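You operate a simulated robot arm through the tools that you are given. There is no shell and no other tool.

The job below is to be done with a simulated robot arm. You get a single attempt, and the scene is never put back.

## Task
Clamp the thick gold disc and wax its whole top.
Fine: use the blue foam block; stand it in the small black clamp, push the beige slider against it, take wax from the yellow cake, put the foam back; it stays clamped; the felt block stays and the other discs stay bare. A coat counts when it lies all over at full strength: go over it till it gets no stronger.
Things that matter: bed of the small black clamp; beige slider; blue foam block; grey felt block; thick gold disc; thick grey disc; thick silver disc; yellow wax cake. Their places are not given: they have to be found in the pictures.

The check looks at the end state, three seconds after you hand in, the way a careful person would. Anything else that was tipped, shoved, dropped, spilled or broken makes it a failure.

## Robot
A 6-joint arm with a two-finger parallel gripper, fixed in place. Base frame: the origin is at the foot of the arm, x ahead of it, y to its left, z up; the work surface is at about z = 0.885. Units: m, degrees, N and s.
With the tool pointing down near the work surface it reaches from about 0.3 to 0.66 m from the base axis. Its first joint turns from -115.0 to 115.0 degrees. Payload 3.43 kg.
The TCP is the grasp point between the finger pads, 0.034 m short of the fingertips. In the tool frame z runs along the fingers and y along their closing line. Largest opening 0.128 m; finger width 0.024, thickness 0.012; the body of the gripper, 0.048 by 0.13 m, starts 0.096 m behind the TCP.
Orientation is that of the tool frame in the base frame, as a unit quaternion [w, x, y, z]. With the fingers straight down and closing along the base's y, the tool's x points along the base's -x, its y along +y and its z along -z.

## Interface
- The arm moves only by the tool nudge_tool. Its argument "steps" is one flat list of numbers, 7 for each row, row after row: the shift along the base's x, y, z in units of 25 mm (1.0 is 25 mm), then the turn, a rotation vector about the base's x, y, z in units of 8 degrees (1.0 is 8 degrees), then the gripper command, from -1 (fully open) to 1 (shut), values between in proportion. In form: [dx, dy, dz, rx, ry, rz, hand, dx, dy, dz, rx, ry, rz, hand, ...]. A call has 1 to 20 rows; each row shifts and turns the commanded pose from where the row before left it. A call with a number of a shift or a turn outside -1 to 1 is refused whole. Each row takes 0.2 s and may step no farther than 0.05 m and 8.6 degrees from the row before; otherwise, or with a gripper value out of range, the whole call is refused. A pose out of reach is approached as far as the arm can. The call stops where the force on the tool passes 40 N (or 10 N more than at its start, if that is more) or the arm is blocked; 0.2 s more then pass. The fingers move at their own pace (about 0.153 m/s each) and stop on an object; they squeeze with about 37 N. The grip force told is the motor's: it shows also when the fingers shut on nothing. Time passes only in rows, and 0.2 s behind the last, so rows that do not move let the fingers close. It gives the time, the measured TCP pose, the force on the tool (base axes), the opening and the grip force at its end, in the units of the frame above (readings bear some noise), with the torque about the TCP (base axes, N m) and any sound that the robot's microphone picked up.
- Cameras (640 x 400 px; columns grow to the right, rows downward): "scene" is fixed at [0.2175, -0.6504, 1.4902]; the picture's right is [1.00, 0.04, 0.00], its down [0.04, -0.92, -0.40] and it looks along [-0.02, 0.39, -0.92] (base axes); focal length 325 px, centre (320, 200). "wrist" rides on the gripper at [0.076, -0.011, -0.16] in the tool frame; the picture's right is [0.15, 0.99, 0.00], its down [-0.88, 0.13, -0.46] and it looks along [-0.45, 0.07, 0.89] (tool axes); focal length 234 px, centre (320, 200).
- camera(camera): a new picture of that camera. It takes no simulated time.
- move_column(by): slides the trunk up (or, below 0, down) by that many m; the arm rides with it, the base frame stays. It gives what a move gives, with no picture.
- probe_pixels(camera, pixels): for up to 12 pixels [column, row] of the newest picture of that camera ("zoom" is the newest enlarged one), the place [x, y, z] in the base frame of the surface seen there, good to about 0.002 m. It takes no simulated time.
- close_up(camera, box): a new picture of the part [left, top, right, bottom] of that camera's present view, enlarged. It takes no simulated time.
- sign_off(): hands the job in; it is judged then, once.

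Open the gripper and draw the arm clear of the work before you hand the job in, unless the task says otherwise.

The tools are called after "Request:" as name(argument=value, ...) on one line, values as JSON. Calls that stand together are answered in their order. nudge_tool: Moves the arm, as the interface text tells. Its arguments: {"type":"object","properties":{"steps":{"type":"array","items":{"type":"number"}}},"required":["steps"]} The other tools are called the same way: move_column (by) slides the trunk up or down; camera (camera) takes a picture; probe_pixels (camera, pixels) gives the place of the surface under pixels of a picture; close_up (camera, box) takes an enlarged picture of a part of a camera's view; sign_off () hands the job in.

At the start:

```text
t: 0.0
eef_pos: [0.1181, -0.4278, 1.1571]
ee_rot: [0.0, 0.0, 1.0, 0.001]
force: [-0.7, -0.1, -0.4]
wrist_torque: [-0.01, 0.0, 0.02]
grip_width: 0.1281
grip_force: 0.0
trunk travel left (down, up): [-0.925, 0.065]
```

scene: 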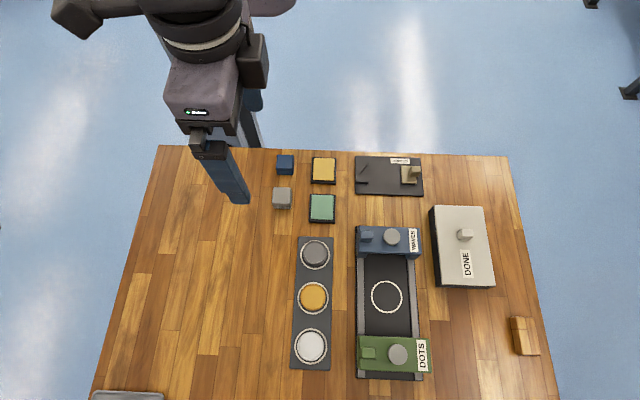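
wrist: 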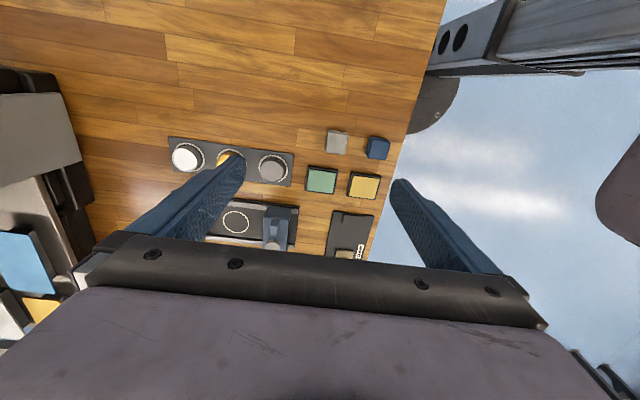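

The scene picture shows three discs on a rack (315,255 / 313,298 / 311,347), blue and grey blocks near (285,165) and (282,198), wax cakes at (323,170) and (322,208), and a small black clamp near (388,176). I take enlarged pictures to see the details.

Request:
close_up(camera="scene", box=[260, 140, 440, 252])

Request:
close_up(camera="scene", box=[270, 220, 510, 390])

```text
3.56 times, centred on (350, 196) of scene
```

zoom: 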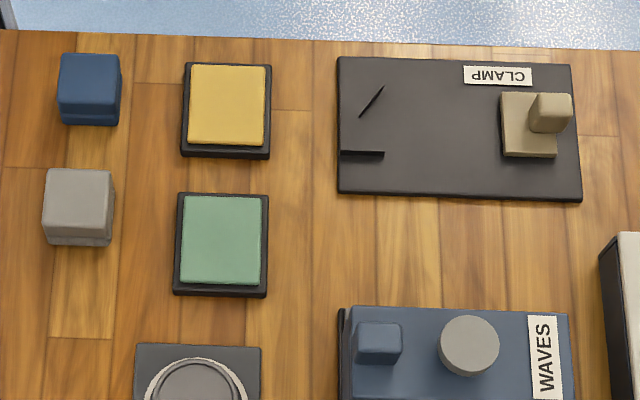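

```text
2.35 times, centred on (390, 305) of scene
```

zoom: 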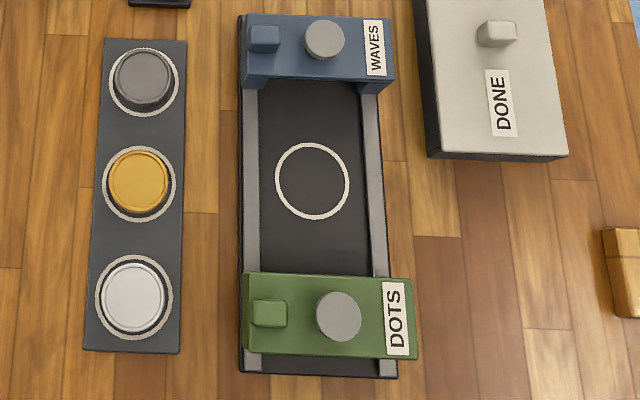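

The clamp plate has two fins at left and a beige slider with knob at right. I enlarge the clamp more and then probe it.

Request:
close_up(camera="scene", box=[345, 145, 435, 202])

```text
7.02 times, centred on (390, 174) of scene
```

zoom: 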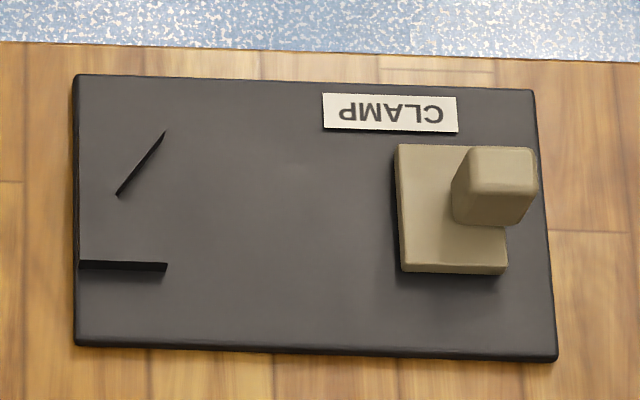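

The fins and slider are seen clearly; I probe the plate corners, fins, slider block and knob.

Request:
probe_pixels(camera="zoom", pixels=[[85, 85], [525, 100], [545, 350], [85, 335], [118, 192], [163, 134], [82, 263], [165, 265], [405, 150], [405, 262], [440, 240], [500, 168]])

Request:
probe_pixels(camera="zoom", pixels=[[141, 163], [120, 264], [200, 200], [300, 210], [395, 150], [395, 200], [403, 270], [506, 272], [475, 155], [530, 155], [472, 190], [528, 192]])

```text
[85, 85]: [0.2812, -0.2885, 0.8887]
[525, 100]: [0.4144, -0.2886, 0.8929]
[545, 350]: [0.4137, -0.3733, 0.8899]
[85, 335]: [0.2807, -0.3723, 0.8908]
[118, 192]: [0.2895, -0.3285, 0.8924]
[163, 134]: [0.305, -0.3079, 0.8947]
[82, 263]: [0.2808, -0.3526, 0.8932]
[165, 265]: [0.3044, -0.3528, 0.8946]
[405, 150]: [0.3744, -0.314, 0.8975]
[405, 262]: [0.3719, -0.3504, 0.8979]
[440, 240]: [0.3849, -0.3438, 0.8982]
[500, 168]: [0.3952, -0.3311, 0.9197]
```

```text
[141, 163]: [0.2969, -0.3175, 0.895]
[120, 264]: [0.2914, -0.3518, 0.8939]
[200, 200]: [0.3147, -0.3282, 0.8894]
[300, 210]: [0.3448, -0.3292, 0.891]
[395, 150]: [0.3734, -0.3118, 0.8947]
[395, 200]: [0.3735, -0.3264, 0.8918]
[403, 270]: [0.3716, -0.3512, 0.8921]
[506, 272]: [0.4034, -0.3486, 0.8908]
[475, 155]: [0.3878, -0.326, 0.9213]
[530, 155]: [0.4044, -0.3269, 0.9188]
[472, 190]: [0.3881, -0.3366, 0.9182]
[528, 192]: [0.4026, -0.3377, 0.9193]
```

Clamp plate top is at z≈0.890, fins about 4 mm high, slider face at x≈0.372, knob top ≈0.919. Now I enlarge the discs.

Request:
close_up(camera="scene", box=[280, 230, 350, 376])

Request:
close_up(camera="scene", box=[285, 275, 341, 320])

```text
2.74 times, centred on (315, 303) of scene
```

zoom: 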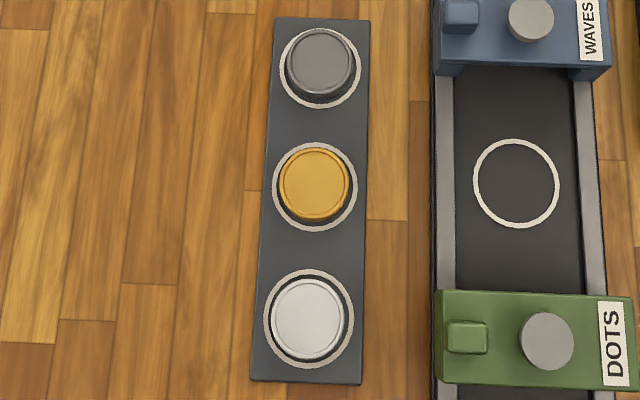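

```text
8.89 times, centred on (313, 298) of scene
```

zoom: 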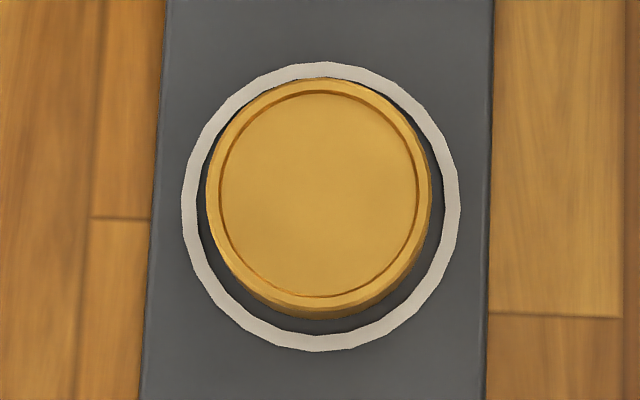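

Gold disc spans about columns 207–431, rows 78–318 in the zoom; I probe its edges, top and the rack around it.

Request:
probe_pixels(camera="zoom", pixels=[[212, 190], [426, 190], [325, 84], [310, 300], [320, 195], [320, 325], [320, 380], [228, 190], [412, 190], [325, 100], [310, 288], [185, 200]])

Request:
close_up(camera="scene", box=[265, 145, 345, 195])

```text
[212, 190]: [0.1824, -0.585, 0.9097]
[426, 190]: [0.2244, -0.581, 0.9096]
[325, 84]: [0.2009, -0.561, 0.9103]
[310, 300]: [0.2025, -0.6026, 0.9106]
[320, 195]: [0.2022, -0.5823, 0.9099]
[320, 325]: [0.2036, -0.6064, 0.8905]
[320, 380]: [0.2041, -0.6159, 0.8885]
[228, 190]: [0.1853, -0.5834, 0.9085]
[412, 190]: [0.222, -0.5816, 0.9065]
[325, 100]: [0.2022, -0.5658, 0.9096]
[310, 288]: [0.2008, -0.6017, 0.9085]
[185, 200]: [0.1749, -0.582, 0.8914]
```

```text
8.00 times, centred on (305, 170) of scene
```

zoom: 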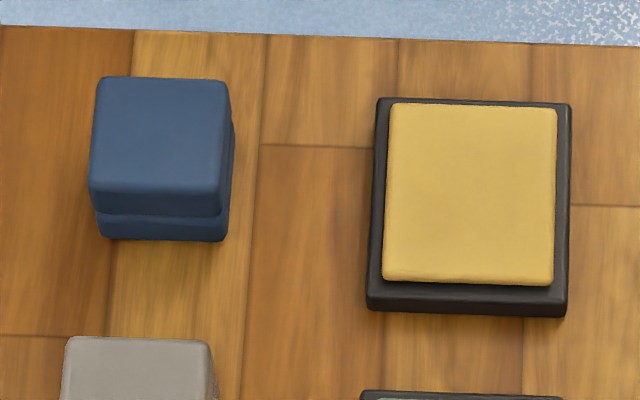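

The gold disc is at about (0.203, -0.582), radius ≈0.0215, top z≈0.910. Now I probe the blue foam, the yellow cake and the felt block.

Request:
probe_pixels(camera="zoom", pixels=[[105, 85], [222, 88], [95, 185], [218, 188], [160, 140], [155, 230], [103, 232], [222, 236], [395, 110], [552, 115], [545, 278], [390, 272]])

Request:
probe_pixels(camera="zoom", pixels=[[155, 208], [470, 195], [382, 100], [568, 106], [560, 310], [370, 305], [165, 242], [160, 300], [140, 370], [75, 345], [205, 348], [230, 150]])

```text
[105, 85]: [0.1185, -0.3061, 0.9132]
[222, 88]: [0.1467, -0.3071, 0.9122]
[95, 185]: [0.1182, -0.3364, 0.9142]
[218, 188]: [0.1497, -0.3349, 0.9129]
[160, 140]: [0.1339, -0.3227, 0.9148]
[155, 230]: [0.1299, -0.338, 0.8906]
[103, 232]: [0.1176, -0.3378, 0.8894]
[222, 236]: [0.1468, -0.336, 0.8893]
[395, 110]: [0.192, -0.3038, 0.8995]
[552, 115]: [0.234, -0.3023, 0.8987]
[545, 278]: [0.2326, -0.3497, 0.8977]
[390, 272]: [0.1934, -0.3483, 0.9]
```

```text
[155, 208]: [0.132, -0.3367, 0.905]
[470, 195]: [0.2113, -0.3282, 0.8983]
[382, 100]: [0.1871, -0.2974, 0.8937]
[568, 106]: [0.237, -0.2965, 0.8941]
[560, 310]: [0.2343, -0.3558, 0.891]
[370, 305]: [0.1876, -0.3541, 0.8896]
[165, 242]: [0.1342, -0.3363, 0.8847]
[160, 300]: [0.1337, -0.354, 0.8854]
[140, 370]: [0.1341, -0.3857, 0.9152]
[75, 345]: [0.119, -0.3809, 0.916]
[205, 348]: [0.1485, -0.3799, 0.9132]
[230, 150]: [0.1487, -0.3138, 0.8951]
```

Foam centre ≈(0.1335,-0.3215), top 0.914; yellow cake centre ≈(0.2125,-0.326), top 0.899. I move the wrist camera above the clamp to inspect the fins before touching anything.

Request:
nudge_tool(steps=[0.95, 0.58, -0.8, 0, 0, 0, -1, 0.95, 0.58, -0.8, 0, 0, 0, -1, 0.95, 0.58, -0.8, 0, 0, 0, -1, 0.95, 0.58, -0.8, 0, 0, 0, -1, 0.95, 0.58, -0.8, 0, 0, 0, -1, 0.95, 0.58, -0.8, 0, 0, 0, -1, 0, 0, 0, 0, 0, 0, -1])

Request:
camera(camera="wrist")

```text
t: 1.6
eef_pos: [0.2591, -0.3386, 1.0367]
ee_rot: [0.001, 0.0, 1.0, 0.0]
force: [0.5, -0.4, 0.5]
wrist_torque: [0.03, -0.01, 0.01]
grip_width: 0.1281
grip_force: 0.1
trunk travel left (down, up): [-0.925, 0.065]
```

```text
taken
```

wrist: 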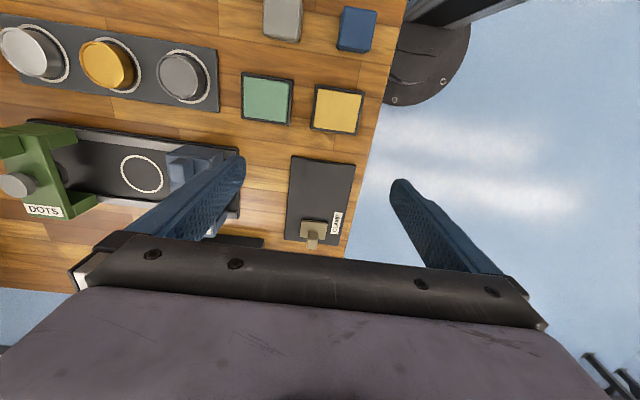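

The clamp is seen at (320,195) of the wrist view; I enlarge it.

Request:
close_up(camera="wrist", box=[272, 145, 372, 260])

```text
3.48 times, centred on (322, 202) of wrist
```

zoom: 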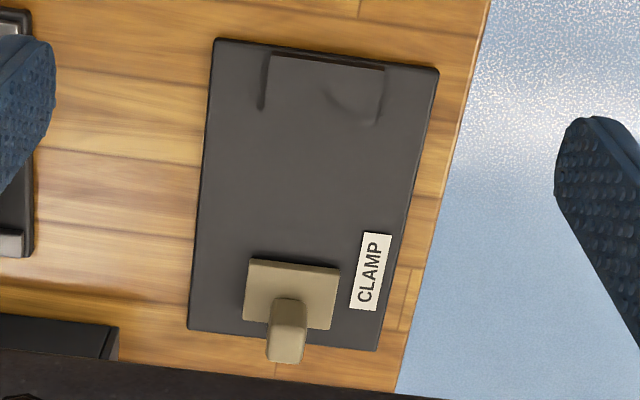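

There is a fixed jaw with a V-notch at the low-x end of the clamp (zoom (268–385, 55–120)). I go lower and move a bit to see the notch better.

Request:
nudge_tool(steps=[0.5, 0, -0.9, 0, 0, 0, -1, 0.5, 0, -0.9, 0, 0, 0, -1, 0, 0, 0, 0, 0, 0, -1])

Request:
close_up(camera="wrist", box=[252, 90, 392, 215])

```text
t: 2.4
eef_pos: [0.2863, -0.3395, 0.9907]
ee_rot: [0.001, 0.001, 1.0, 0.0]
force: [-0.1, 0.0, 0.6]
wrist_torque: [-0.01, 0.02, 0.01]
grip_width: 0.1281
grip_force: 0.0
trunk travel left (down, up): [-0.925, 0.065]
```

```text
3.20 times, centred on (322, 152) of wrist
```

zoom: 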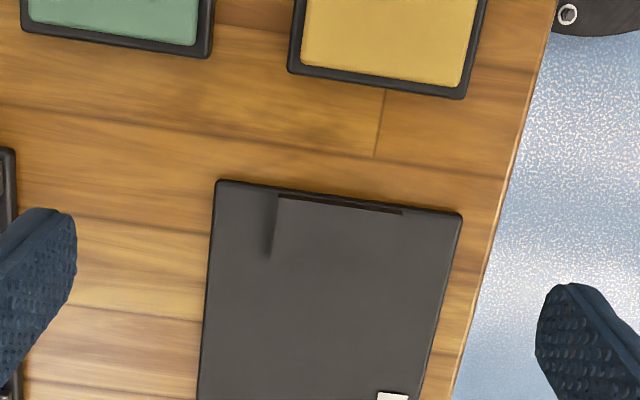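

From this side I see the jaw's back edge at (280–405, 197–212). I probe heights around the jaw and notch.

Request:
probe_pixels(camera="zoom", pixels=[[285, 205], [285, 225], [285, 245], [285, 265], [310, 225], [340, 225], [340, 250], [375, 225], [395, 225], [395, 245], [395, 265], [340, 300]])

Request:
probe_pixels(camera="zoom", pixels=[[300, 240], [315, 240], [330, 235], [360, 240], [380, 245], [405, 250], [405, 215], [415, 230], [265, 230], [240, 230], [340, 210], [330, 260]])

```text
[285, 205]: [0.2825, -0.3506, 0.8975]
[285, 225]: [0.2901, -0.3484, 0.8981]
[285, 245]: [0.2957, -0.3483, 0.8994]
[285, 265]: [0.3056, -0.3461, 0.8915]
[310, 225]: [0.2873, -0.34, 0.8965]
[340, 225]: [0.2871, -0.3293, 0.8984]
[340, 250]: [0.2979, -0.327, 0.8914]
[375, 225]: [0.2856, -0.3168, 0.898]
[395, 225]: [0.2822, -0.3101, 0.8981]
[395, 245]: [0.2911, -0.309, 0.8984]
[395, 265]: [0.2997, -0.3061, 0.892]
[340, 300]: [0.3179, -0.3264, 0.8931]
```

```text
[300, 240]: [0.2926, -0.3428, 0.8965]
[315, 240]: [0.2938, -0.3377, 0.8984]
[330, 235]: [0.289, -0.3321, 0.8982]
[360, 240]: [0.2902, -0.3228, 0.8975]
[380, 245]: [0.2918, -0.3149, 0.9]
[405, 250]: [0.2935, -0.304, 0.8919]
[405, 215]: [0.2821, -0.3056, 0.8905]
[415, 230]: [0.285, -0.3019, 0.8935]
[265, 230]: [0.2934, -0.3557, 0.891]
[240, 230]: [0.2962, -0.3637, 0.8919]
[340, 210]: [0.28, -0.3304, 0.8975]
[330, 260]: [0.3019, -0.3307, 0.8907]
```

The jaw top is at z≈0.898, plate ≈0.8905, V-notch apex near (0.290,-0.330), so the seated disc centre should be ≈(0.317,-0.330). I rise and move over the gold disc with the opening reduced to about 64 mm, and probe the neighbours meanwhile.

Request:
nudge_tool(steps=[-0.332, -0.97, 0.6, 0, 0, 0, 0, -0.332, -0.97, 0.6, 0, 0, 0, 0, -0.332, -0.97, 0, 0, 0, 0, 0, -0.332, -0.97, 0, 0, 0, 0, 0, -0.332, -0.97, 0, 0, 0, 0, 0, -0.332, -0.97, 0, 0, 0, 0, 0, -0.332, -0.97, 0, 0, 0, 0, 0, -0.332, -0.97, 0, 0, 0, 0, 0, -0.332, -0.97, 0, 0, 0, 0, 0, -0.332, -0.97, 0, 0, 0, 0, 0, 0, 0, 0, 0, 0, 0, 0])

Request:
camera(camera="scene")

Request:
camera(camera="wrist")

```text
t: 4.8
eef_pos: [0.2029, -0.5804, 1.0217]
ee_rot: [-0.001, 0.0, 1.0, 0.0]
force: [0.5, -1.0, -0.5]
wrist_torque: [-0.05, -0.02, -0.03]
grip_width: 0.0639
grip_force: 0.1
trunk travel left (down, up): [-0.925, 0.065]
```

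```text
taken
```

scene: 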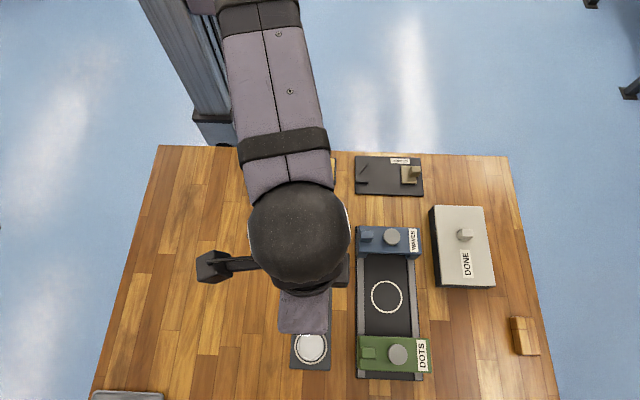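

```text
taken
```

wrist: 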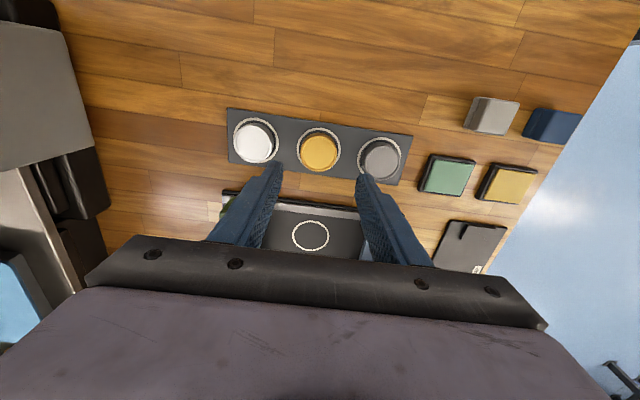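

The three discs are seen at (256,140), (319,148), (380,158) in the wrist view; I enlarge and probe for accurate centres.

Request:
close_up(camera="wrist", box=[220, 100, 420, 195])

```text
3.20 times, centred on (320, 148) of wrist
```

zoom: 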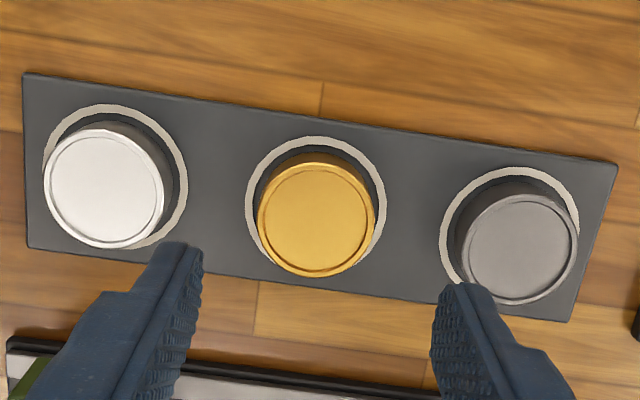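

Request:
probe_pixels(camera="zoom", pixels=[[262, 222], [372, 215], [316, 170], [316, 272], [316, 220], [162, 180], [50, 190], [468, 245], [574, 250], [220, 180], [320, 160], [400, 250]])

```text
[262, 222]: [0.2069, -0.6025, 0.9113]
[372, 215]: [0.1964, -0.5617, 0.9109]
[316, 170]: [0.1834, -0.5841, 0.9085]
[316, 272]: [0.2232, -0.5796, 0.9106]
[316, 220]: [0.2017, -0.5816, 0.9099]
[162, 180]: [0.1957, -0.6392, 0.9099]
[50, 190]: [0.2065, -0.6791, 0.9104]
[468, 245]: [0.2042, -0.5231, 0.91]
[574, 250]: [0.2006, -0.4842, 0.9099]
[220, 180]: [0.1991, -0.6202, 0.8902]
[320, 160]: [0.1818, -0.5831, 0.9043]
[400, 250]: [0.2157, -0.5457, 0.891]
```

Gold disc centre is (0.2033,-0.582), top 0.910, rack 0.890; neighbours' near edges at y -0.5225 and -0.6385, giving clearance. I descend most of the way and check the reading.

Request:
nudge_tool(steps=[0, 0, -0.8, 0, 0, 0, 0, 0, 0, -0.8, 0, 0, 0, 0, 0, 0, -0.8, 0, 0, 0, 0, 0, 0, 0, 0, 0, 0, 0, 0, 0, 0, 0, 0, 0, 0])

Request:
close_up(camera="wrist", box=[200, 60, 440, 260])

```text
t: 6.0
eef_pos: [0.2027, -0.5811, 0.9606]
ee_rot: [0.0, 0.0, 1.0, 0.0]
force: [0.8, 0.0, -0.4]
wrist_torque: [0.0, 0.03, -0.01]
grip_width: 0.064
grip_force: 0.0
trunk travel left (down, up): [-0.925, 0.065]
```

```text
2.00 times, centred on (320, 160) of wrist
```

zoom: 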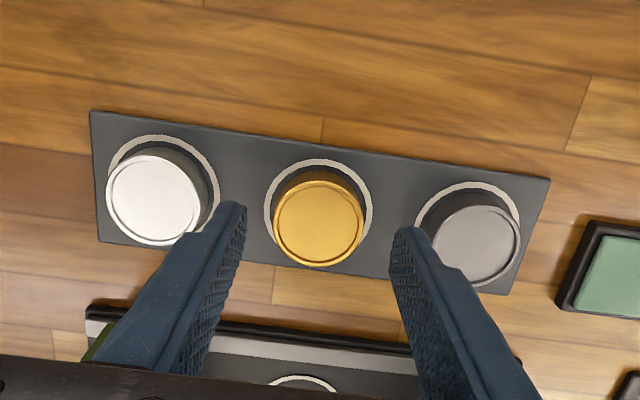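

Fingertips straddle the gold disc (tips at (235,205) and (405,230)). I probe the tips to verify their height and centring.

Request:
probe_pixels(camera="zoom", pixels=[[228, 206], [240, 206], [243, 215], [398, 232], [406, 230], [414, 230], [318, 222], [240, 240], [402, 260]])

```text
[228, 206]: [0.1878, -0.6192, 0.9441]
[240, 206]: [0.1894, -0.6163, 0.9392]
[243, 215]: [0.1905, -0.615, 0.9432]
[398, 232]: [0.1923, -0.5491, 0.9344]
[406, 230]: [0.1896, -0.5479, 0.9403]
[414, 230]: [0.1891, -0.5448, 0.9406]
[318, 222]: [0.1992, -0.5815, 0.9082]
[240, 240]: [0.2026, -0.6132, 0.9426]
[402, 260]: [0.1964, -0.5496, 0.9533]
```

Inner finger faces lie at y≈-0.6145 and -0.549, centred on the disc at -0.582. I descend to TCP z≈0.9335 and close on the disc.

Request:
nudge_tool(steps=[0, 0, -0.55, 0, 0, 0, 0, 0, 0, -0.55, 0, 0, 0, 0, 0, 0, 0, 0, 0, 0, 0])

```text
t: 6.8
eef_pos: [0.2029, -0.5805, 0.9341]
ee_rot: [0.0, 0.0, 1.0, 0.001]
force: [0.2, -0.4, -0.2]
wrist_torque: [0.0, -0.03, 0.01]
grip_width: 0.064
grip_force: 0.0
trunk travel left (down, up): [-0.925, 0.065]
```

No contact force, TCP at z 0.934. I close the fingers on the disc.

Request:
nudge_tool(steps=[0, 0, 0, 0, 0, 0, 0.5, 0, 0, 0, 0, 0, 0, 1, 0, 0, 0, 0, 0, 0, 1, 0, 0, 0, 0, 0, 0, 1])

Request:
camera(camera="wrist")

```text
t: 7.8
eef_pos: [0.202, -0.5818, 0.9337]
ee_rot: [0.0, 0.0, 1.0, 0.0]
force: [-1.1, 0.1, 0.8]
wrist_torque: [0.02, 0.0, 0.04]
grip_width: 0.0425
grip_force: 36.8
trunk travel left (down, up): [-0.925, 0.065]
```

```text
taken
```

wrist: 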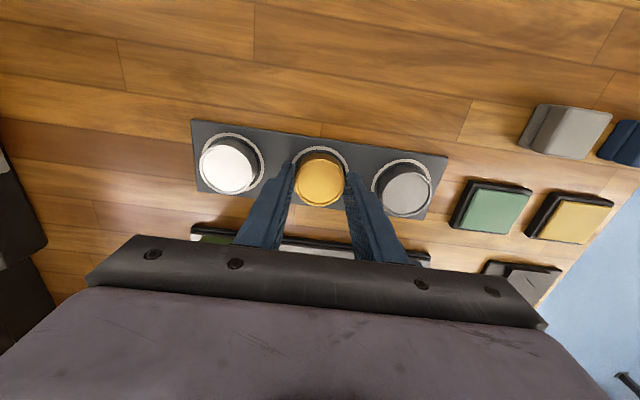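

The disc is gripped (width 42.5 mm, 36.8 N). I lift it straight up.

Request:
nudge_tool(steps=[0, 0, 0.3, 0, 0, 0, 1, 0, 0, 0.6, 0, 0, 0, 1, 0, 0, 0.8, 0, 0, 0, 1, 0, 0, 0.8, 0, 0, 0, 1, 0, 0, 0.5, 0, 0, 0, 1, 0, 0, 0, 0, 0, 0, 1])

Request:
camera(camera="wrist")

```text
t: 9.2
eef_pos: [0.2023, -0.5826, 1.0104]
ee_rot: [0.0, 0.001, 1.0, 0.001]
force: [0.9, 0.0, -0.4]
wrist_torque: [-0.03, 0.03, -0.03]
grip_width: 0.0424
grip_force: 37.2
trunk travel left (down, up): [-0.925, 0.065]
```

```text
taken
```

wrist: 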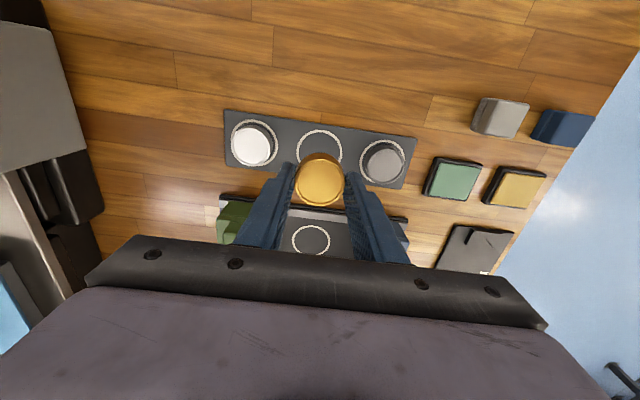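

The disc is held level. I carry it at height to above the clamp, near (0.322,-0.330).

Request:
nudge_tool(steps=[0.438, 0.916, 0, 0, 0, 0, 1, 0.438, 0.916, 0, 0, 0, 0, 1, 0.438, 0.916, 0, 0, 0, 0, 1, 0.438, 0.916, 0, 0, 0, 0, 1, 0.438, 0.916, 0, 0, 0, 0, 1, 0.438, 0.916, 0, 0, 0, 0, 1, 0.438, 0.916, 0, 0, 0, 0, 1, 0.438, 0.916, 0, 0, 0, 0, 1, 0.438, 0.916, 0, 0, 0, 0, 1, 0.438, 0.916, 0, 0, 0, 0, 1, 0.438, 0.916, 0, 0, 0, 0, 1, 0, 0, 0, 0, 0, 0, 1, 0, 0, 0, 0, 0, 0, 1])

Request:
camera(camera="wrist")

Request:
camera(camera="scene")

```text
t: 12.0
eef_pos: [0.3229, -0.3285, 1.0089]
ee_rot: [0.0, 0.001, 1.0, 0.0]
force: [1.0, -0.3, -0.6]
wrist_torque: [-0.03, -0.04, 0.0]
grip_width: 0.0423
grip_force: 37.0
trunk travel left (down, up): [-0.925, 0.065]
```

```text
taken
```

wrist: 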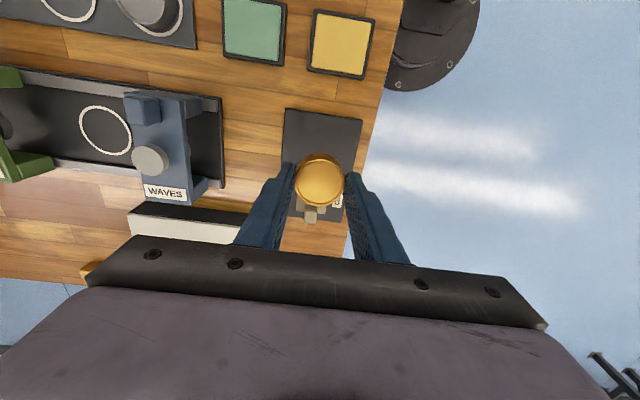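

```text
taken
```

scene: 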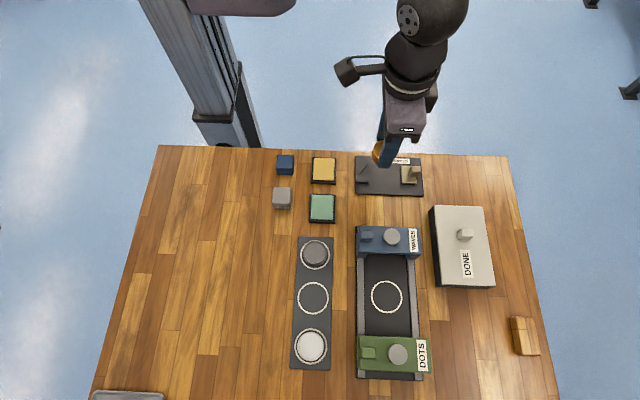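

The disc is over the clamp. I enlarge the wrist view to check where the disc sits in the grip.

Request:
close_up(camera="wrist", box=[270, 100, 370, 230])

```text
3.08 times, centred on (320, 165) of wrist
```

zoom: 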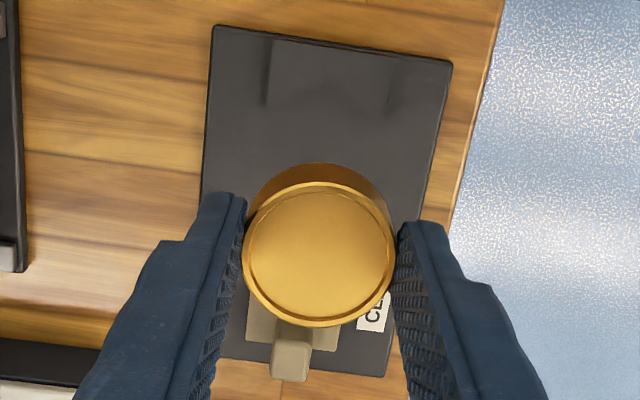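

Request:
probe_pixels(camera="zoom", pixels=[[320, 185], [318, 323], [246, 255], [392, 248], [318, 255], [320, 170], [265, 80], [265, 100], [390, 90], [395, 75], [300, 100], [335, 90]])

```text
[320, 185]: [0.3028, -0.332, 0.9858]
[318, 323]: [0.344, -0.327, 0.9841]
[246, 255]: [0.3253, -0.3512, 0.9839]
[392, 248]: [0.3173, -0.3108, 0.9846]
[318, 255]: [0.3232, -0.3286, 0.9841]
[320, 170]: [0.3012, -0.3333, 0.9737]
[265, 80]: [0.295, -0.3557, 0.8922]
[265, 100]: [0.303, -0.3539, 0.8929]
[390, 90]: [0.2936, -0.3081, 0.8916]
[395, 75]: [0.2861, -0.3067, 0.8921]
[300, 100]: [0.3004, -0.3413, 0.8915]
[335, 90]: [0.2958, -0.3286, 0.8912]
```

Disc centre is (0.3234,-0.331), well aligned with the notch, and disc top at 0.9845 (bottom ≈0.9645). I lower most of the way and check.

Request:
nudge_tool(steps=[0, 0, -0.9, 0, 0, 0, 1, 0, 0, -0.9, 0, 0, 0, 1, 0, 0, -0.7, 0, 0, 0, 1, 0, 0, -0.2, 0, 0, 0, 1, 0, 0, 0, 0, 0, 0, 1])

Request:
close_up(camera="scene", box=[345, 135, 435, 202])

```text
t: 13.2
eef_pos: [0.3229, -0.3301, 0.9416]
ee_rot: [0.0, 0.001, 1.0, 0.0]
force: [0.0, 0.1, -0.2]
wrist_torque: [0.03, 0.0, -0.02]
grip_width: 0.0424
grip_force: 36.6
trunk travel left (down, up): [-0.925, 0.065]
```

```text
5.97 times, centred on (390, 168) of scene
```

zoom: 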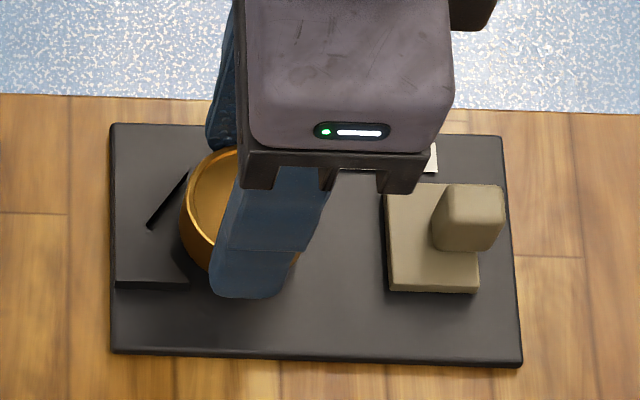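

The disc is just above the plate in front of the notch, clear of jaw and slider. I lower the last millimetres in small steps, watching force.

Request:
nudge_tool(steps=[0, 0, -0.1, 0, 0, 0, 1, 0, 0, -0.1, 0, 0, 0, 1, 0, 0, -0.04, 0, 0, 0, 1, 0, 0, 0, 0, 0, 0, 1])

```text
t: 14.2
eef_pos: [0.3228, -0.3309, 0.9357]
ee_rot: [0.0, 0.0, 1.0, 0.0]
force: [0.2, 0.3, -0.8]
wrist_torque: [-0.03, -0.01, -0.01]
grip_width: 0.0427
grip_force: 37.2
trunk travel left (down, up): [-0.925, 0.065]
```

No contact yet (force ≈0). I continue down 0.5 mm at a time.

Request:
nudge_tool(steps=[0, 0, -0.02, 0, 0, 0, 1, 0, 0, -0.02, 0, 0, 0, 1, 0, 0, 0, 0, 0, 0, 1])

```text
t: 15.0
eef_pos: [0.3229, -0.3297, 0.9348]
ee_rot: [0.001, -0.001, 1.0, -0.001]
force: [1.7, -0.7, 5.8]
wrist_torque: [0.02, 0.03, -0.01]
grip_width: 0.0424
grip_force: 36.8
trunk travel left (down, up): [-0.925, 0.065]
```

Upward force of 5.8 N: the disc touches the plate. I open the fingers to about 58 mm and rise straight up.

Request:
nudge_tool(steps=[0, 0, 0, 0, 0, 0, 0.2, 0, 0, 0, 0, 0, 0, 0.1, 0, 0, 0.3, 0, 0, 0, 0.1, 0, 0, 0.8, 0, 0, 0, 0.1, 0, 0, 0.9, 0, 0, 0, 0.1, 0, 0, 0.9, 0, 0, 0, 0.1, 0, 0, 0, 0, 0, 0, 0.1])

Request:
camera(camera="wrist")

Request:
close_up(camera="scene", box=[345, 135, 435, 202])

```text
t: 16.6
eef_pos: [0.3234, -0.3301, 1.0069]
ee_rot: [0.0, 0.0, 1.0, 0.0]
force: [0.1, 0.4, -0.2]
wrist_torque: [-0.01, -0.01, 0.04]
grip_width: 0.0577
grip_force: 0.0
trunk travel left (down, up): [-0.925, 0.065]
```

```text
taken
```

wrist: 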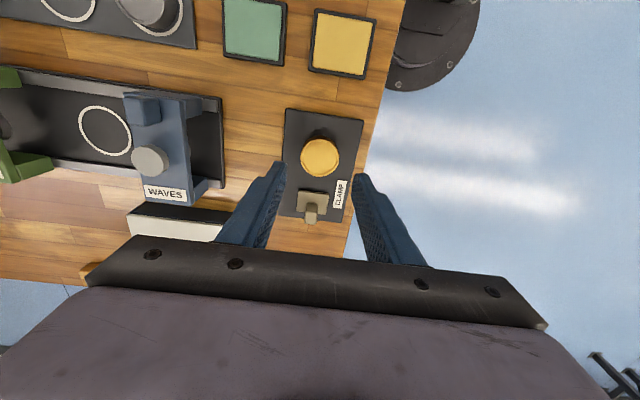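

```text
5.97 times, centred on (390, 168) of scene
```

zoom: 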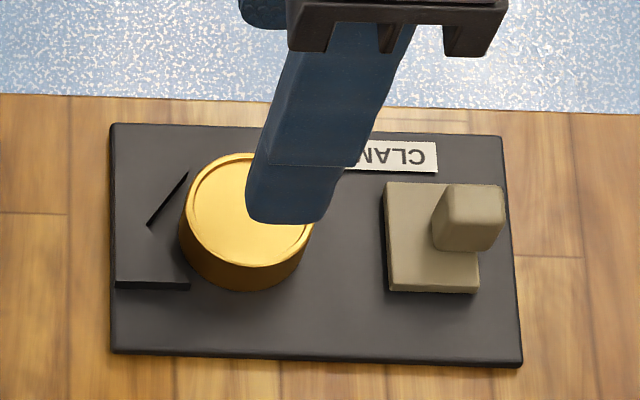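

The disc stands on the plate in front of the notch. I enlarge the wrist view to locate the slider's knob exactly.

Request:
close_up(camera="wrist", box=[275, 105, 365, 230])

```text
3.20 times, centred on (320, 168) of wrist
```

zoom: 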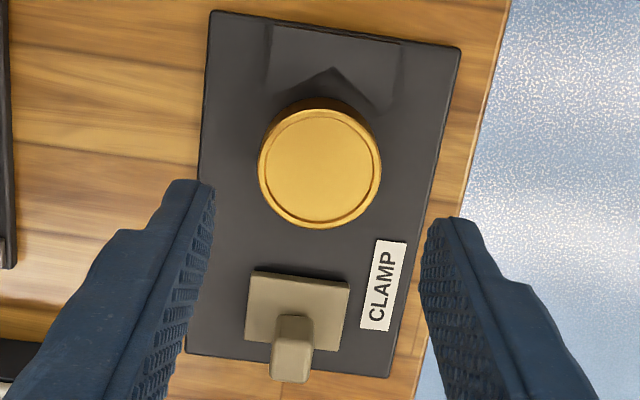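

Now the V-notch is clearly visible behind the disc (apex at (337,68)). I probe the knob, slider and notch.

Request:
probe_pixels(camera="zoom", pixels=[[276, 345], [312, 345], [292, 378], [292, 345], [258, 275], [346, 287], [336, 346], [250, 336], [335, 68], [268, 92], [393, 107], [320, 165]])

Request:
probe_pixels(camera="zoom", pixels=[[273, 375], [308, 378], [292, 325], [292, 318], [262, 165], [378, 170], [320, 112], [320, 222], [305, 345], [300, 290], [252, 310], [340, 320]])

```text
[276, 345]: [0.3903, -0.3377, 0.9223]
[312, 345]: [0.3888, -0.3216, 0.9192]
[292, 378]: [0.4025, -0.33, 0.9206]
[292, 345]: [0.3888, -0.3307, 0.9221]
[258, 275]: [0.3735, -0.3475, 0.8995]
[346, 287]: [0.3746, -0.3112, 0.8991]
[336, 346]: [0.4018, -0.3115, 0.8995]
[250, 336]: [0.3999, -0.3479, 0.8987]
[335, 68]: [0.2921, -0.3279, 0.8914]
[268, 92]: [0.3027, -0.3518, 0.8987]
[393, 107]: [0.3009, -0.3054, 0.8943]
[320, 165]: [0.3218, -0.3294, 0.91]
```

```text
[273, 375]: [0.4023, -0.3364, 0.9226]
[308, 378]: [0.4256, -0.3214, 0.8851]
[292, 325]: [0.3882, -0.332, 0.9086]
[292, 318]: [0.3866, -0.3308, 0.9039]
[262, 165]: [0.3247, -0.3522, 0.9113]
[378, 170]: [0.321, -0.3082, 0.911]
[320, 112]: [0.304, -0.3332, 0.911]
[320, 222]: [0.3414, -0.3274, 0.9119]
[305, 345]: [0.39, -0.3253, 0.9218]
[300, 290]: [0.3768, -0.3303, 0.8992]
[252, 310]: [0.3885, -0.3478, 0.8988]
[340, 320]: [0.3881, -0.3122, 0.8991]
```

Knob spans x 0.388–0.404, y -0.338–-0.323, top 0.921. I close the fingers and position them behind the knob at x≈0.424, y -0.330.

Request:
nudge_tool(steps=[0.81, 0, 0, 0, 0, 0, 1, 0.81, 0, 0, 0, 0, 0, 1, 0.81, 0, 0, 0, 0, 0, 1, 0.81, 0, 0, 0, 0, 0, 1, 0.81, 0, 0, 0, 0, 0, 1, 0, 0, 0, 0, 0, 0, 1, 0, 0, 0, 0, 0, 0, 1])

Request:
close_up(camera="scene", box=[345, 115, 465, 202])

```text
t: 18.2
eef_pos: [0.4248, -0.3291, 1.007]
ee_rot: [0.0, 0.0, 1.0, 0.0]
force: [0.2, -0.1, 0.1]
wrist_torque: [0.01, 0.04, 0.0]
grip_width: 0.0
grip_force: 33.2
trunk travel left (down, up): [-0.925, 0.065]
```

```text
4.60 times, centred on (405, 158) of scene
```

zoom: 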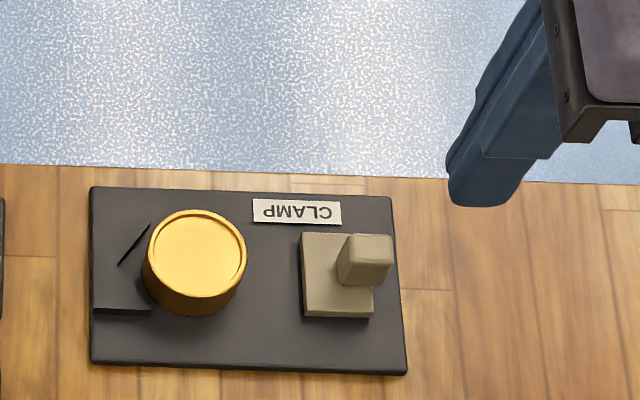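

The closed fingers are right of the clamp at x≈0.425. I lower them so the tips are just above the slider's base level (TCP z≈0.935).

Request:
nudge_tool(steps=[0, 0, -0.9, 0, 0, 0, 1, 0, 0, -0.9, 0, 0, 0, 1, 0, 0, -0.9, 0, 0, 0, 1, 0, 0, -0.18, 0, 0, 0, 1, 0, 0, 0, 0, 0, 0, 1])

Request:
close_up(camera="scene", box=[345, 115, 465, 202])

```text
t: 19.4
eef_pos: [0.4251, -0.3288, 0.9339]
ee_rot: [0.0, 0.0, 1.0, 0.0]
force: [1.4, -0.3, 0.0]
wrist_torque: [0.02, 0.01, 0.05]
grip_width: 0.0
grip_force: 33.3
trunk travel left (down, up): [-0.925, 0.065]
```

```text
4.60 times, centred on (405, 158) of scene
```

zoom: 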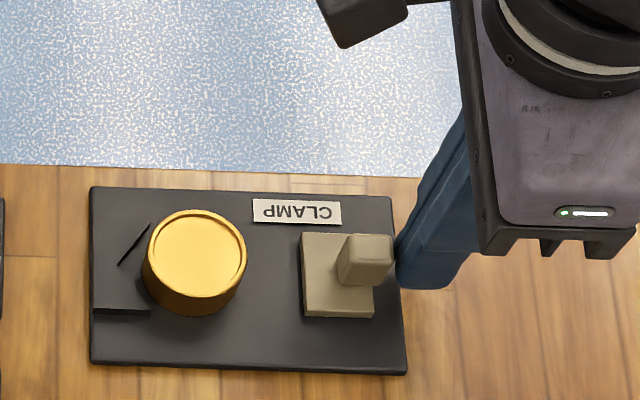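

The fingers are behind the knob, clear. I push in -x in 5 mm steps and watch the force.

Request:
nudge_tool(steps=[-0.2, 0, 0, 0, 0, 0, 1, -0.2, 0, 0, 0, 0, 0, 1, -0.2, 0, 0, 0, 0, 0, 1, -0.2, 0, 0, 0, 0, 0, 1, -0.2, 0, 0, 0, 0, 0, 1, -0.2, 0, 0, 0, 0, 0, 1, 0, 0, 0, 0, 0, 0, 1])

Request:
close_up(camera="scene", box=[345, 115, 465, 202])

```text
t: 21.0
eef_pos: [0.3944, -0.3299, 0.9351]
ee_rot: [0.0, 0.0, 1.0, 0.0]
force: [5.2, 2.3, 1.2]
wrist_torque: [0.1, -0.2, -0.03]
grip_width: 0.0
grip_force: 33.1
trunk travel left (down, up): [-0.925, 0.065]
```

```text
4.60 times, centred on (405, 158) of scene
```

zoom: 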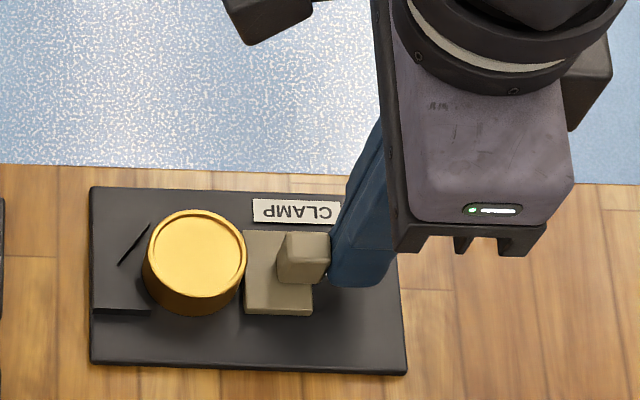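

The slider moves with about 5 N; its face is nearly at the disc. I go on in 2 mm steps.

Request:
nudge_tool(steps=[-0.08, 0, 0, 0, 0, 0, 1, -0.08, 0, 0, 0, 0, 0, 1, -0.08, 0, 0, 0, 0, 0, 1, -0.08, 0, 0, 0, 0, 0, 1, -0.08, 0, 0, 0, 0, 0, 1, -0.08, 0, 0, 0, 0, 0, 1, 0, 0, 0, 0, 0, 0, 1])

Request:
close_up(camera="scene", box=[345, 115, 465, 202])

```text
t: 22.6
eef_pos: [0.3851, -0.3296, 0.9343]
ee_rot: [0.0, 0.0, 1.0, -0.001]
force: [20.7, 1.5, 5.4]
wrist_torque: [0.27, -0.34, 0.0]
grip_width: 0.0
grip_force: 32.6
trunk travel left (down, up): [-0.925, 0.065]
```

```text
4.60 times, centred on (405, 158) of scene
```

zoom: 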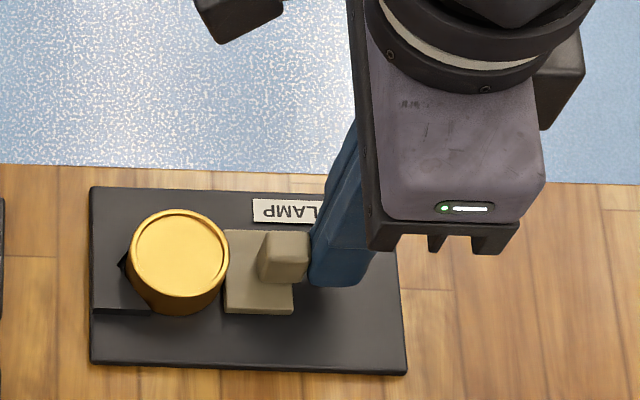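

Force rose to 20.7 N and the disc sits in the V. I press one more millimetre to make sure that it is firmly seated.

Request:
nudge_tool(steps=[-0.03, 0, 0, 0, 0, 0, 1, 0, 0, 0, 0, 0, 0, 1])

```text
t: 23.2
eef_pos: [0.3853, -0.3298, 0.9358]
ee_rot: [0.0, 0.0, 1.0, -0.002]
force: [26.0, 5.4, 8.4]
wrist_torque: [0.29, -0.39, -0.03]
grip_width: 0.0
grip_force: 33.7
trunk travel left (down, up): [-0.925, 0.065]
```

It no longer moves (26 N): the disc is clamped. I back off in +x and rise.

Request:
nudge_tool(steps=[0.2, 0, 0, 0, 0, 0, 1, 0.4, 0, 0, 0, 0, 0, 1, 0, 0, 0.9, 0, 0, 0, 1, 0, 0, 0.9, 0, 0, 0, 1, 0, 0, 0.9, 0, 0, 0, 1, 0, 0, 0, 0, 0, 0, 1])

Request:
camera(camera="wrist")

Request:
close_up(camera="scene", box=[345, 135, 435, 202])

```text
t: 24.6
eef_pos: [0.3969, -0.3289, 1.002]
ee_rot: [-0.001, -0.001, 1.0, 0.0]
force: [1.3, -0.2, 0.5]
wrist_torque: [-0.01, 0.02, 0.05]
grip_width: 0.0
grip_force: 32.6
trunk travel left (down, up): [-0.925, 0.065]
```

```text
taken
```

wrist: 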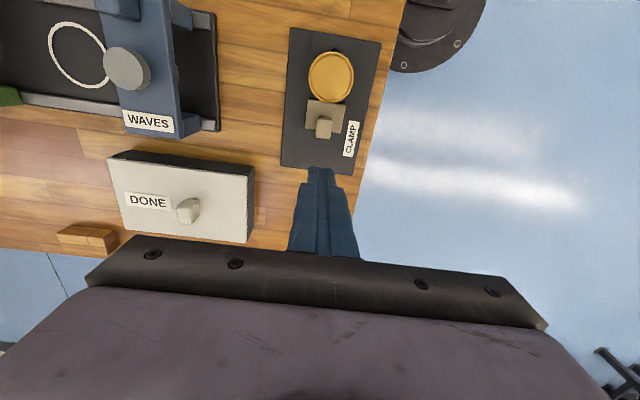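

```text
5.97 times, centred on (390, 168) of scene
```

zoom: 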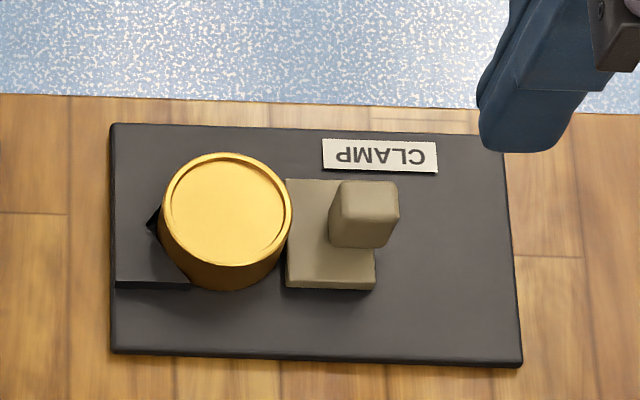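

The disc sits in the V-notch and the slider face touches it. I enlarge the wrist view and probe its place for the wiping path.

Request:
close_up(camera="wrist", box=[290, 40, 370, 145])

```text
3.81 times, centred on (330, 92) of wrist
```

zoom: 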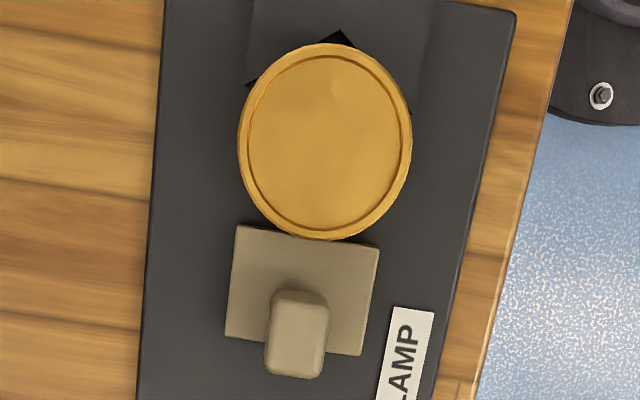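

Request:
probe_pixels(camera="zoom", pixels=[[242, 140], [408, 140], [328, 48], [320, 235], [325, 140], [250, 140], [280, 300], [325, 300], [298, 370], [320, 228], [300, 100], [350, 180]])

```text
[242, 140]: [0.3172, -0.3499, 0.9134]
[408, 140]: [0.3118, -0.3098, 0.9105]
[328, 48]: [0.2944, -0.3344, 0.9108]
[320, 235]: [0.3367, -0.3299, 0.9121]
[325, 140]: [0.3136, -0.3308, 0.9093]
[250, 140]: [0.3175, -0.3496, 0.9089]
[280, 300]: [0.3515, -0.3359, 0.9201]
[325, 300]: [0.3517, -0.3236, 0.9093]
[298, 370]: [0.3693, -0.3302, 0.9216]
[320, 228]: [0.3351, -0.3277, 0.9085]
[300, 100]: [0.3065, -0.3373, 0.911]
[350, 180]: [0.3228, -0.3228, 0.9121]
```

Seated disc: centre ≈(0.3157,-0.330), top ≈0.911; knob now at x 0.352–0.369. I move over the blue foam block with the fingers opened to about 50 mm.

Request:
nudge_tool(steps=[-0.958, 0.027, 0.05, 0, 0, 0, 1, -0.958, 0.027, 0.05, 0, 0, 0, 0.22, -0.958, 0.027, 0.05, 0, 0, 0, 0.22, -0.958, 0.027, 0.05, 0, 0, 0, 0.22, -0.958, 0.027, 0, 0, 0, 0, 0.22, -0.958, 0.027, 0, 0, 0, 0, 0.22, -0.958, 0.027, 0, 0, 0, 0, 0.22, -0.958, 0.027, 0, 0, 0, 0, 0.22, -0.958, 0.027, 0, 0, 0, 0, 0.22, -0.958, 0.027, 0, 0, 0, 0, 0.22, -0.958, 0.027, 0, 0, 0, 0, 0.22, 0, 0, 0, 0, 0, 0, 0.22, 0, 0, 0, 0, 0, 0, 0.22])

Request:
camera(camera="wrist")

Request:
camera(camera="scene")

```text
t: 27.4
eef_pos: [0.133, -0.323, 1.0069]
ee_rot: [0.0, 0.0, 1.0, 0.0]
force: [-0.4, -0.1, -0.8]
wrist_torque: [0.0, -0.01, 0.02]
grip_width: 0.05
grip_force: 0.1
trunk travel left (down, up): [-0.925, 0.065]
```

```text
taken
```

wrist: 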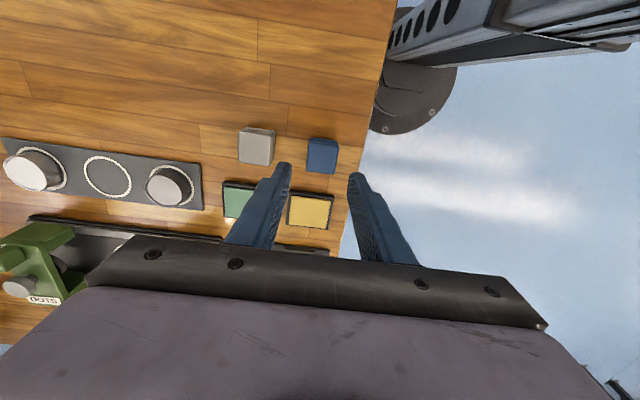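

```text
taken
```

scene: 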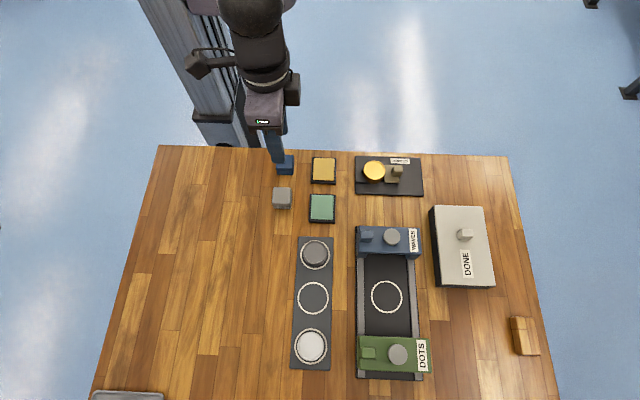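

The blue foam is at (321,155) in the wrist view, between the fingers. I enlarge to probe its edges and the felt's.

Request:
close_up(camera="wrist", box=[225, 110, 365, 200])

```text
4.44 times, centred on (295, 155) of wrist
```

zoom: 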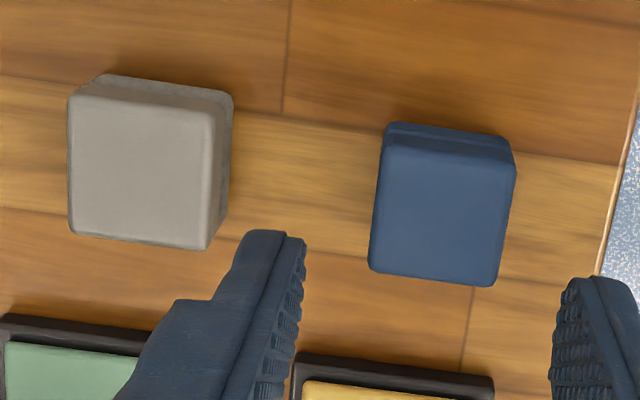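

Request:
probe_pixels(camera="zoom", pixels=[[374, 215], [510, 215], [440, 155], [430, 277], [440, 215], [383, 155], [505, 168], [372, 265], [495, 282], [215, 170], [210, 240], [445, 128]])

Request:
probe_pixels(camera="zoom", pixels=[[75, 170], [140, 90], [140, 235], [225, 170], [140, 170], [227, 150], [300, 240], [260, 235], [565, 285], [575, 285], [440, 135], [515, 155]])

```text
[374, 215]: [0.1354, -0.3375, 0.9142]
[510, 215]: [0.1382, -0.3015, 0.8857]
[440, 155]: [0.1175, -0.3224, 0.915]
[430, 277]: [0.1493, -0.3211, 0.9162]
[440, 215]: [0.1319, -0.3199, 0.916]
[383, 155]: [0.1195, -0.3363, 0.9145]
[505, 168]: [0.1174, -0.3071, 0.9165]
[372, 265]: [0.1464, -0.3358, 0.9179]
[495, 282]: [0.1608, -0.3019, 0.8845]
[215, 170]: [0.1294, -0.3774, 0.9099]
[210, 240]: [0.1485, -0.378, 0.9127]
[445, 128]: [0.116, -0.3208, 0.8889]
```

```text
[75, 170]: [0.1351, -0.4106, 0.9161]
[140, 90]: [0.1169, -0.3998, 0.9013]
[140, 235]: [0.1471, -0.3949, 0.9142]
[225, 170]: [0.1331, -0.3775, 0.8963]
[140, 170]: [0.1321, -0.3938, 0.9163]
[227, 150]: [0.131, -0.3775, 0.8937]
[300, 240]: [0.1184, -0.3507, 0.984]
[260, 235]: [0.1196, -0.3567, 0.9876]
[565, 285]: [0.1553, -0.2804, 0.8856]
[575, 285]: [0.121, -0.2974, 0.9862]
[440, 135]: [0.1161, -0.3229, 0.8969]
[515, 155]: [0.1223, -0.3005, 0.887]
```

Foam spans x 0.1165–0.150, y -0.338–-0.305; felt's near edge is at y -0.377, so fingers at 50 mm fit. I shift 1.5 mm in +y and descend to TCP z≈0.935.

Request:
nudge_tool(steps=[0, 0.06, -0.9, 0, 0, 0, 0.22, 0, 0, -0.9, 0, 0, 0, 0.22, 0, 0, -0.9, 0, 0, 0, 0.22, 0, 0, -0.18, 0, 0, 0, 0.22, 0, 0, 0, 0, 0, 0, 0.22])

Request:
close_up(camera="scene", box=[260, 130, 345, 215])

```text
t: 28.6
eef_pos: [0.1333, -0.3218, 0.9341]
ee_rot: [0.0, 0.0, 1.0, 0.0]
force: [-0.1, -0.1, 0.2]
wrist_torque: [-0.03, 0.0, 0.03]
grip_width: 0.0499
grip_force: 0.0
trunk travel left (down, up): [-0.925, 0.065]
```

```text
4.71 times, centred on (302, 172) of scene
```

zoom: 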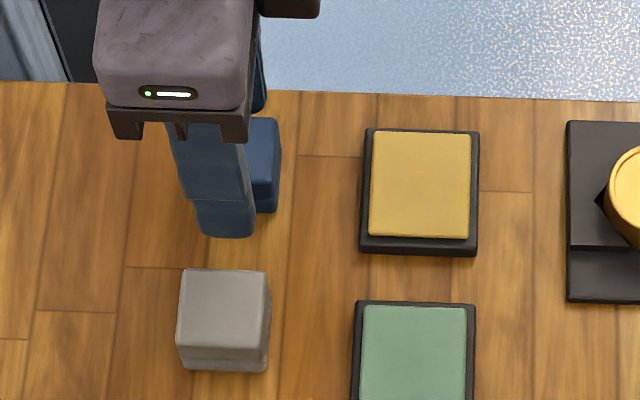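

The fingers straddle the foam without touching the felt block. I close on the foam.

Request:
nudge_tool(steps=[0, 0, 0, 0, 0, 0, 0.5, 0, 0, 0, 0, 0, 0, 1, 0, 0, 0, 0, 0, 0, 1, 0, 0, 0, 0, 0, 0, 1])

Request:
close_up(camera="scene", box=[260, 130, 345, 215])

```text
t: 29.6
eef_pos: [0.1341, -0.3205, 0.9353]
ee_rot: [0.0, 0.0, 1.0, 0.0]
force: [-0.1, -0.5, -0.3]
wrist_torque: [0.0, 0.02, -0.04]
grip_width: 0.0324
grip_force: 37.5
trunk travel left (down, up): [-0.925, 0.065]
```

```text
4.71 times, centred on (302, 172) of scene
```

zoom: 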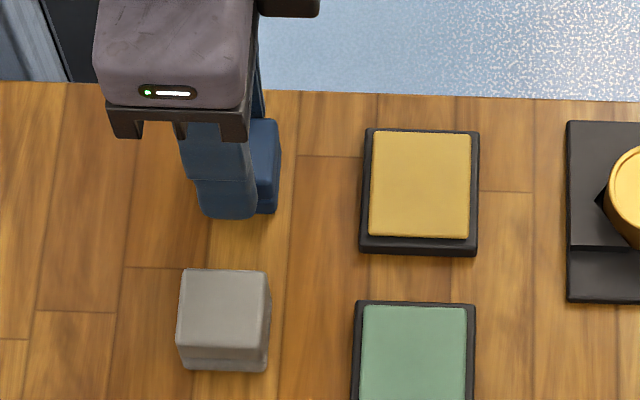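

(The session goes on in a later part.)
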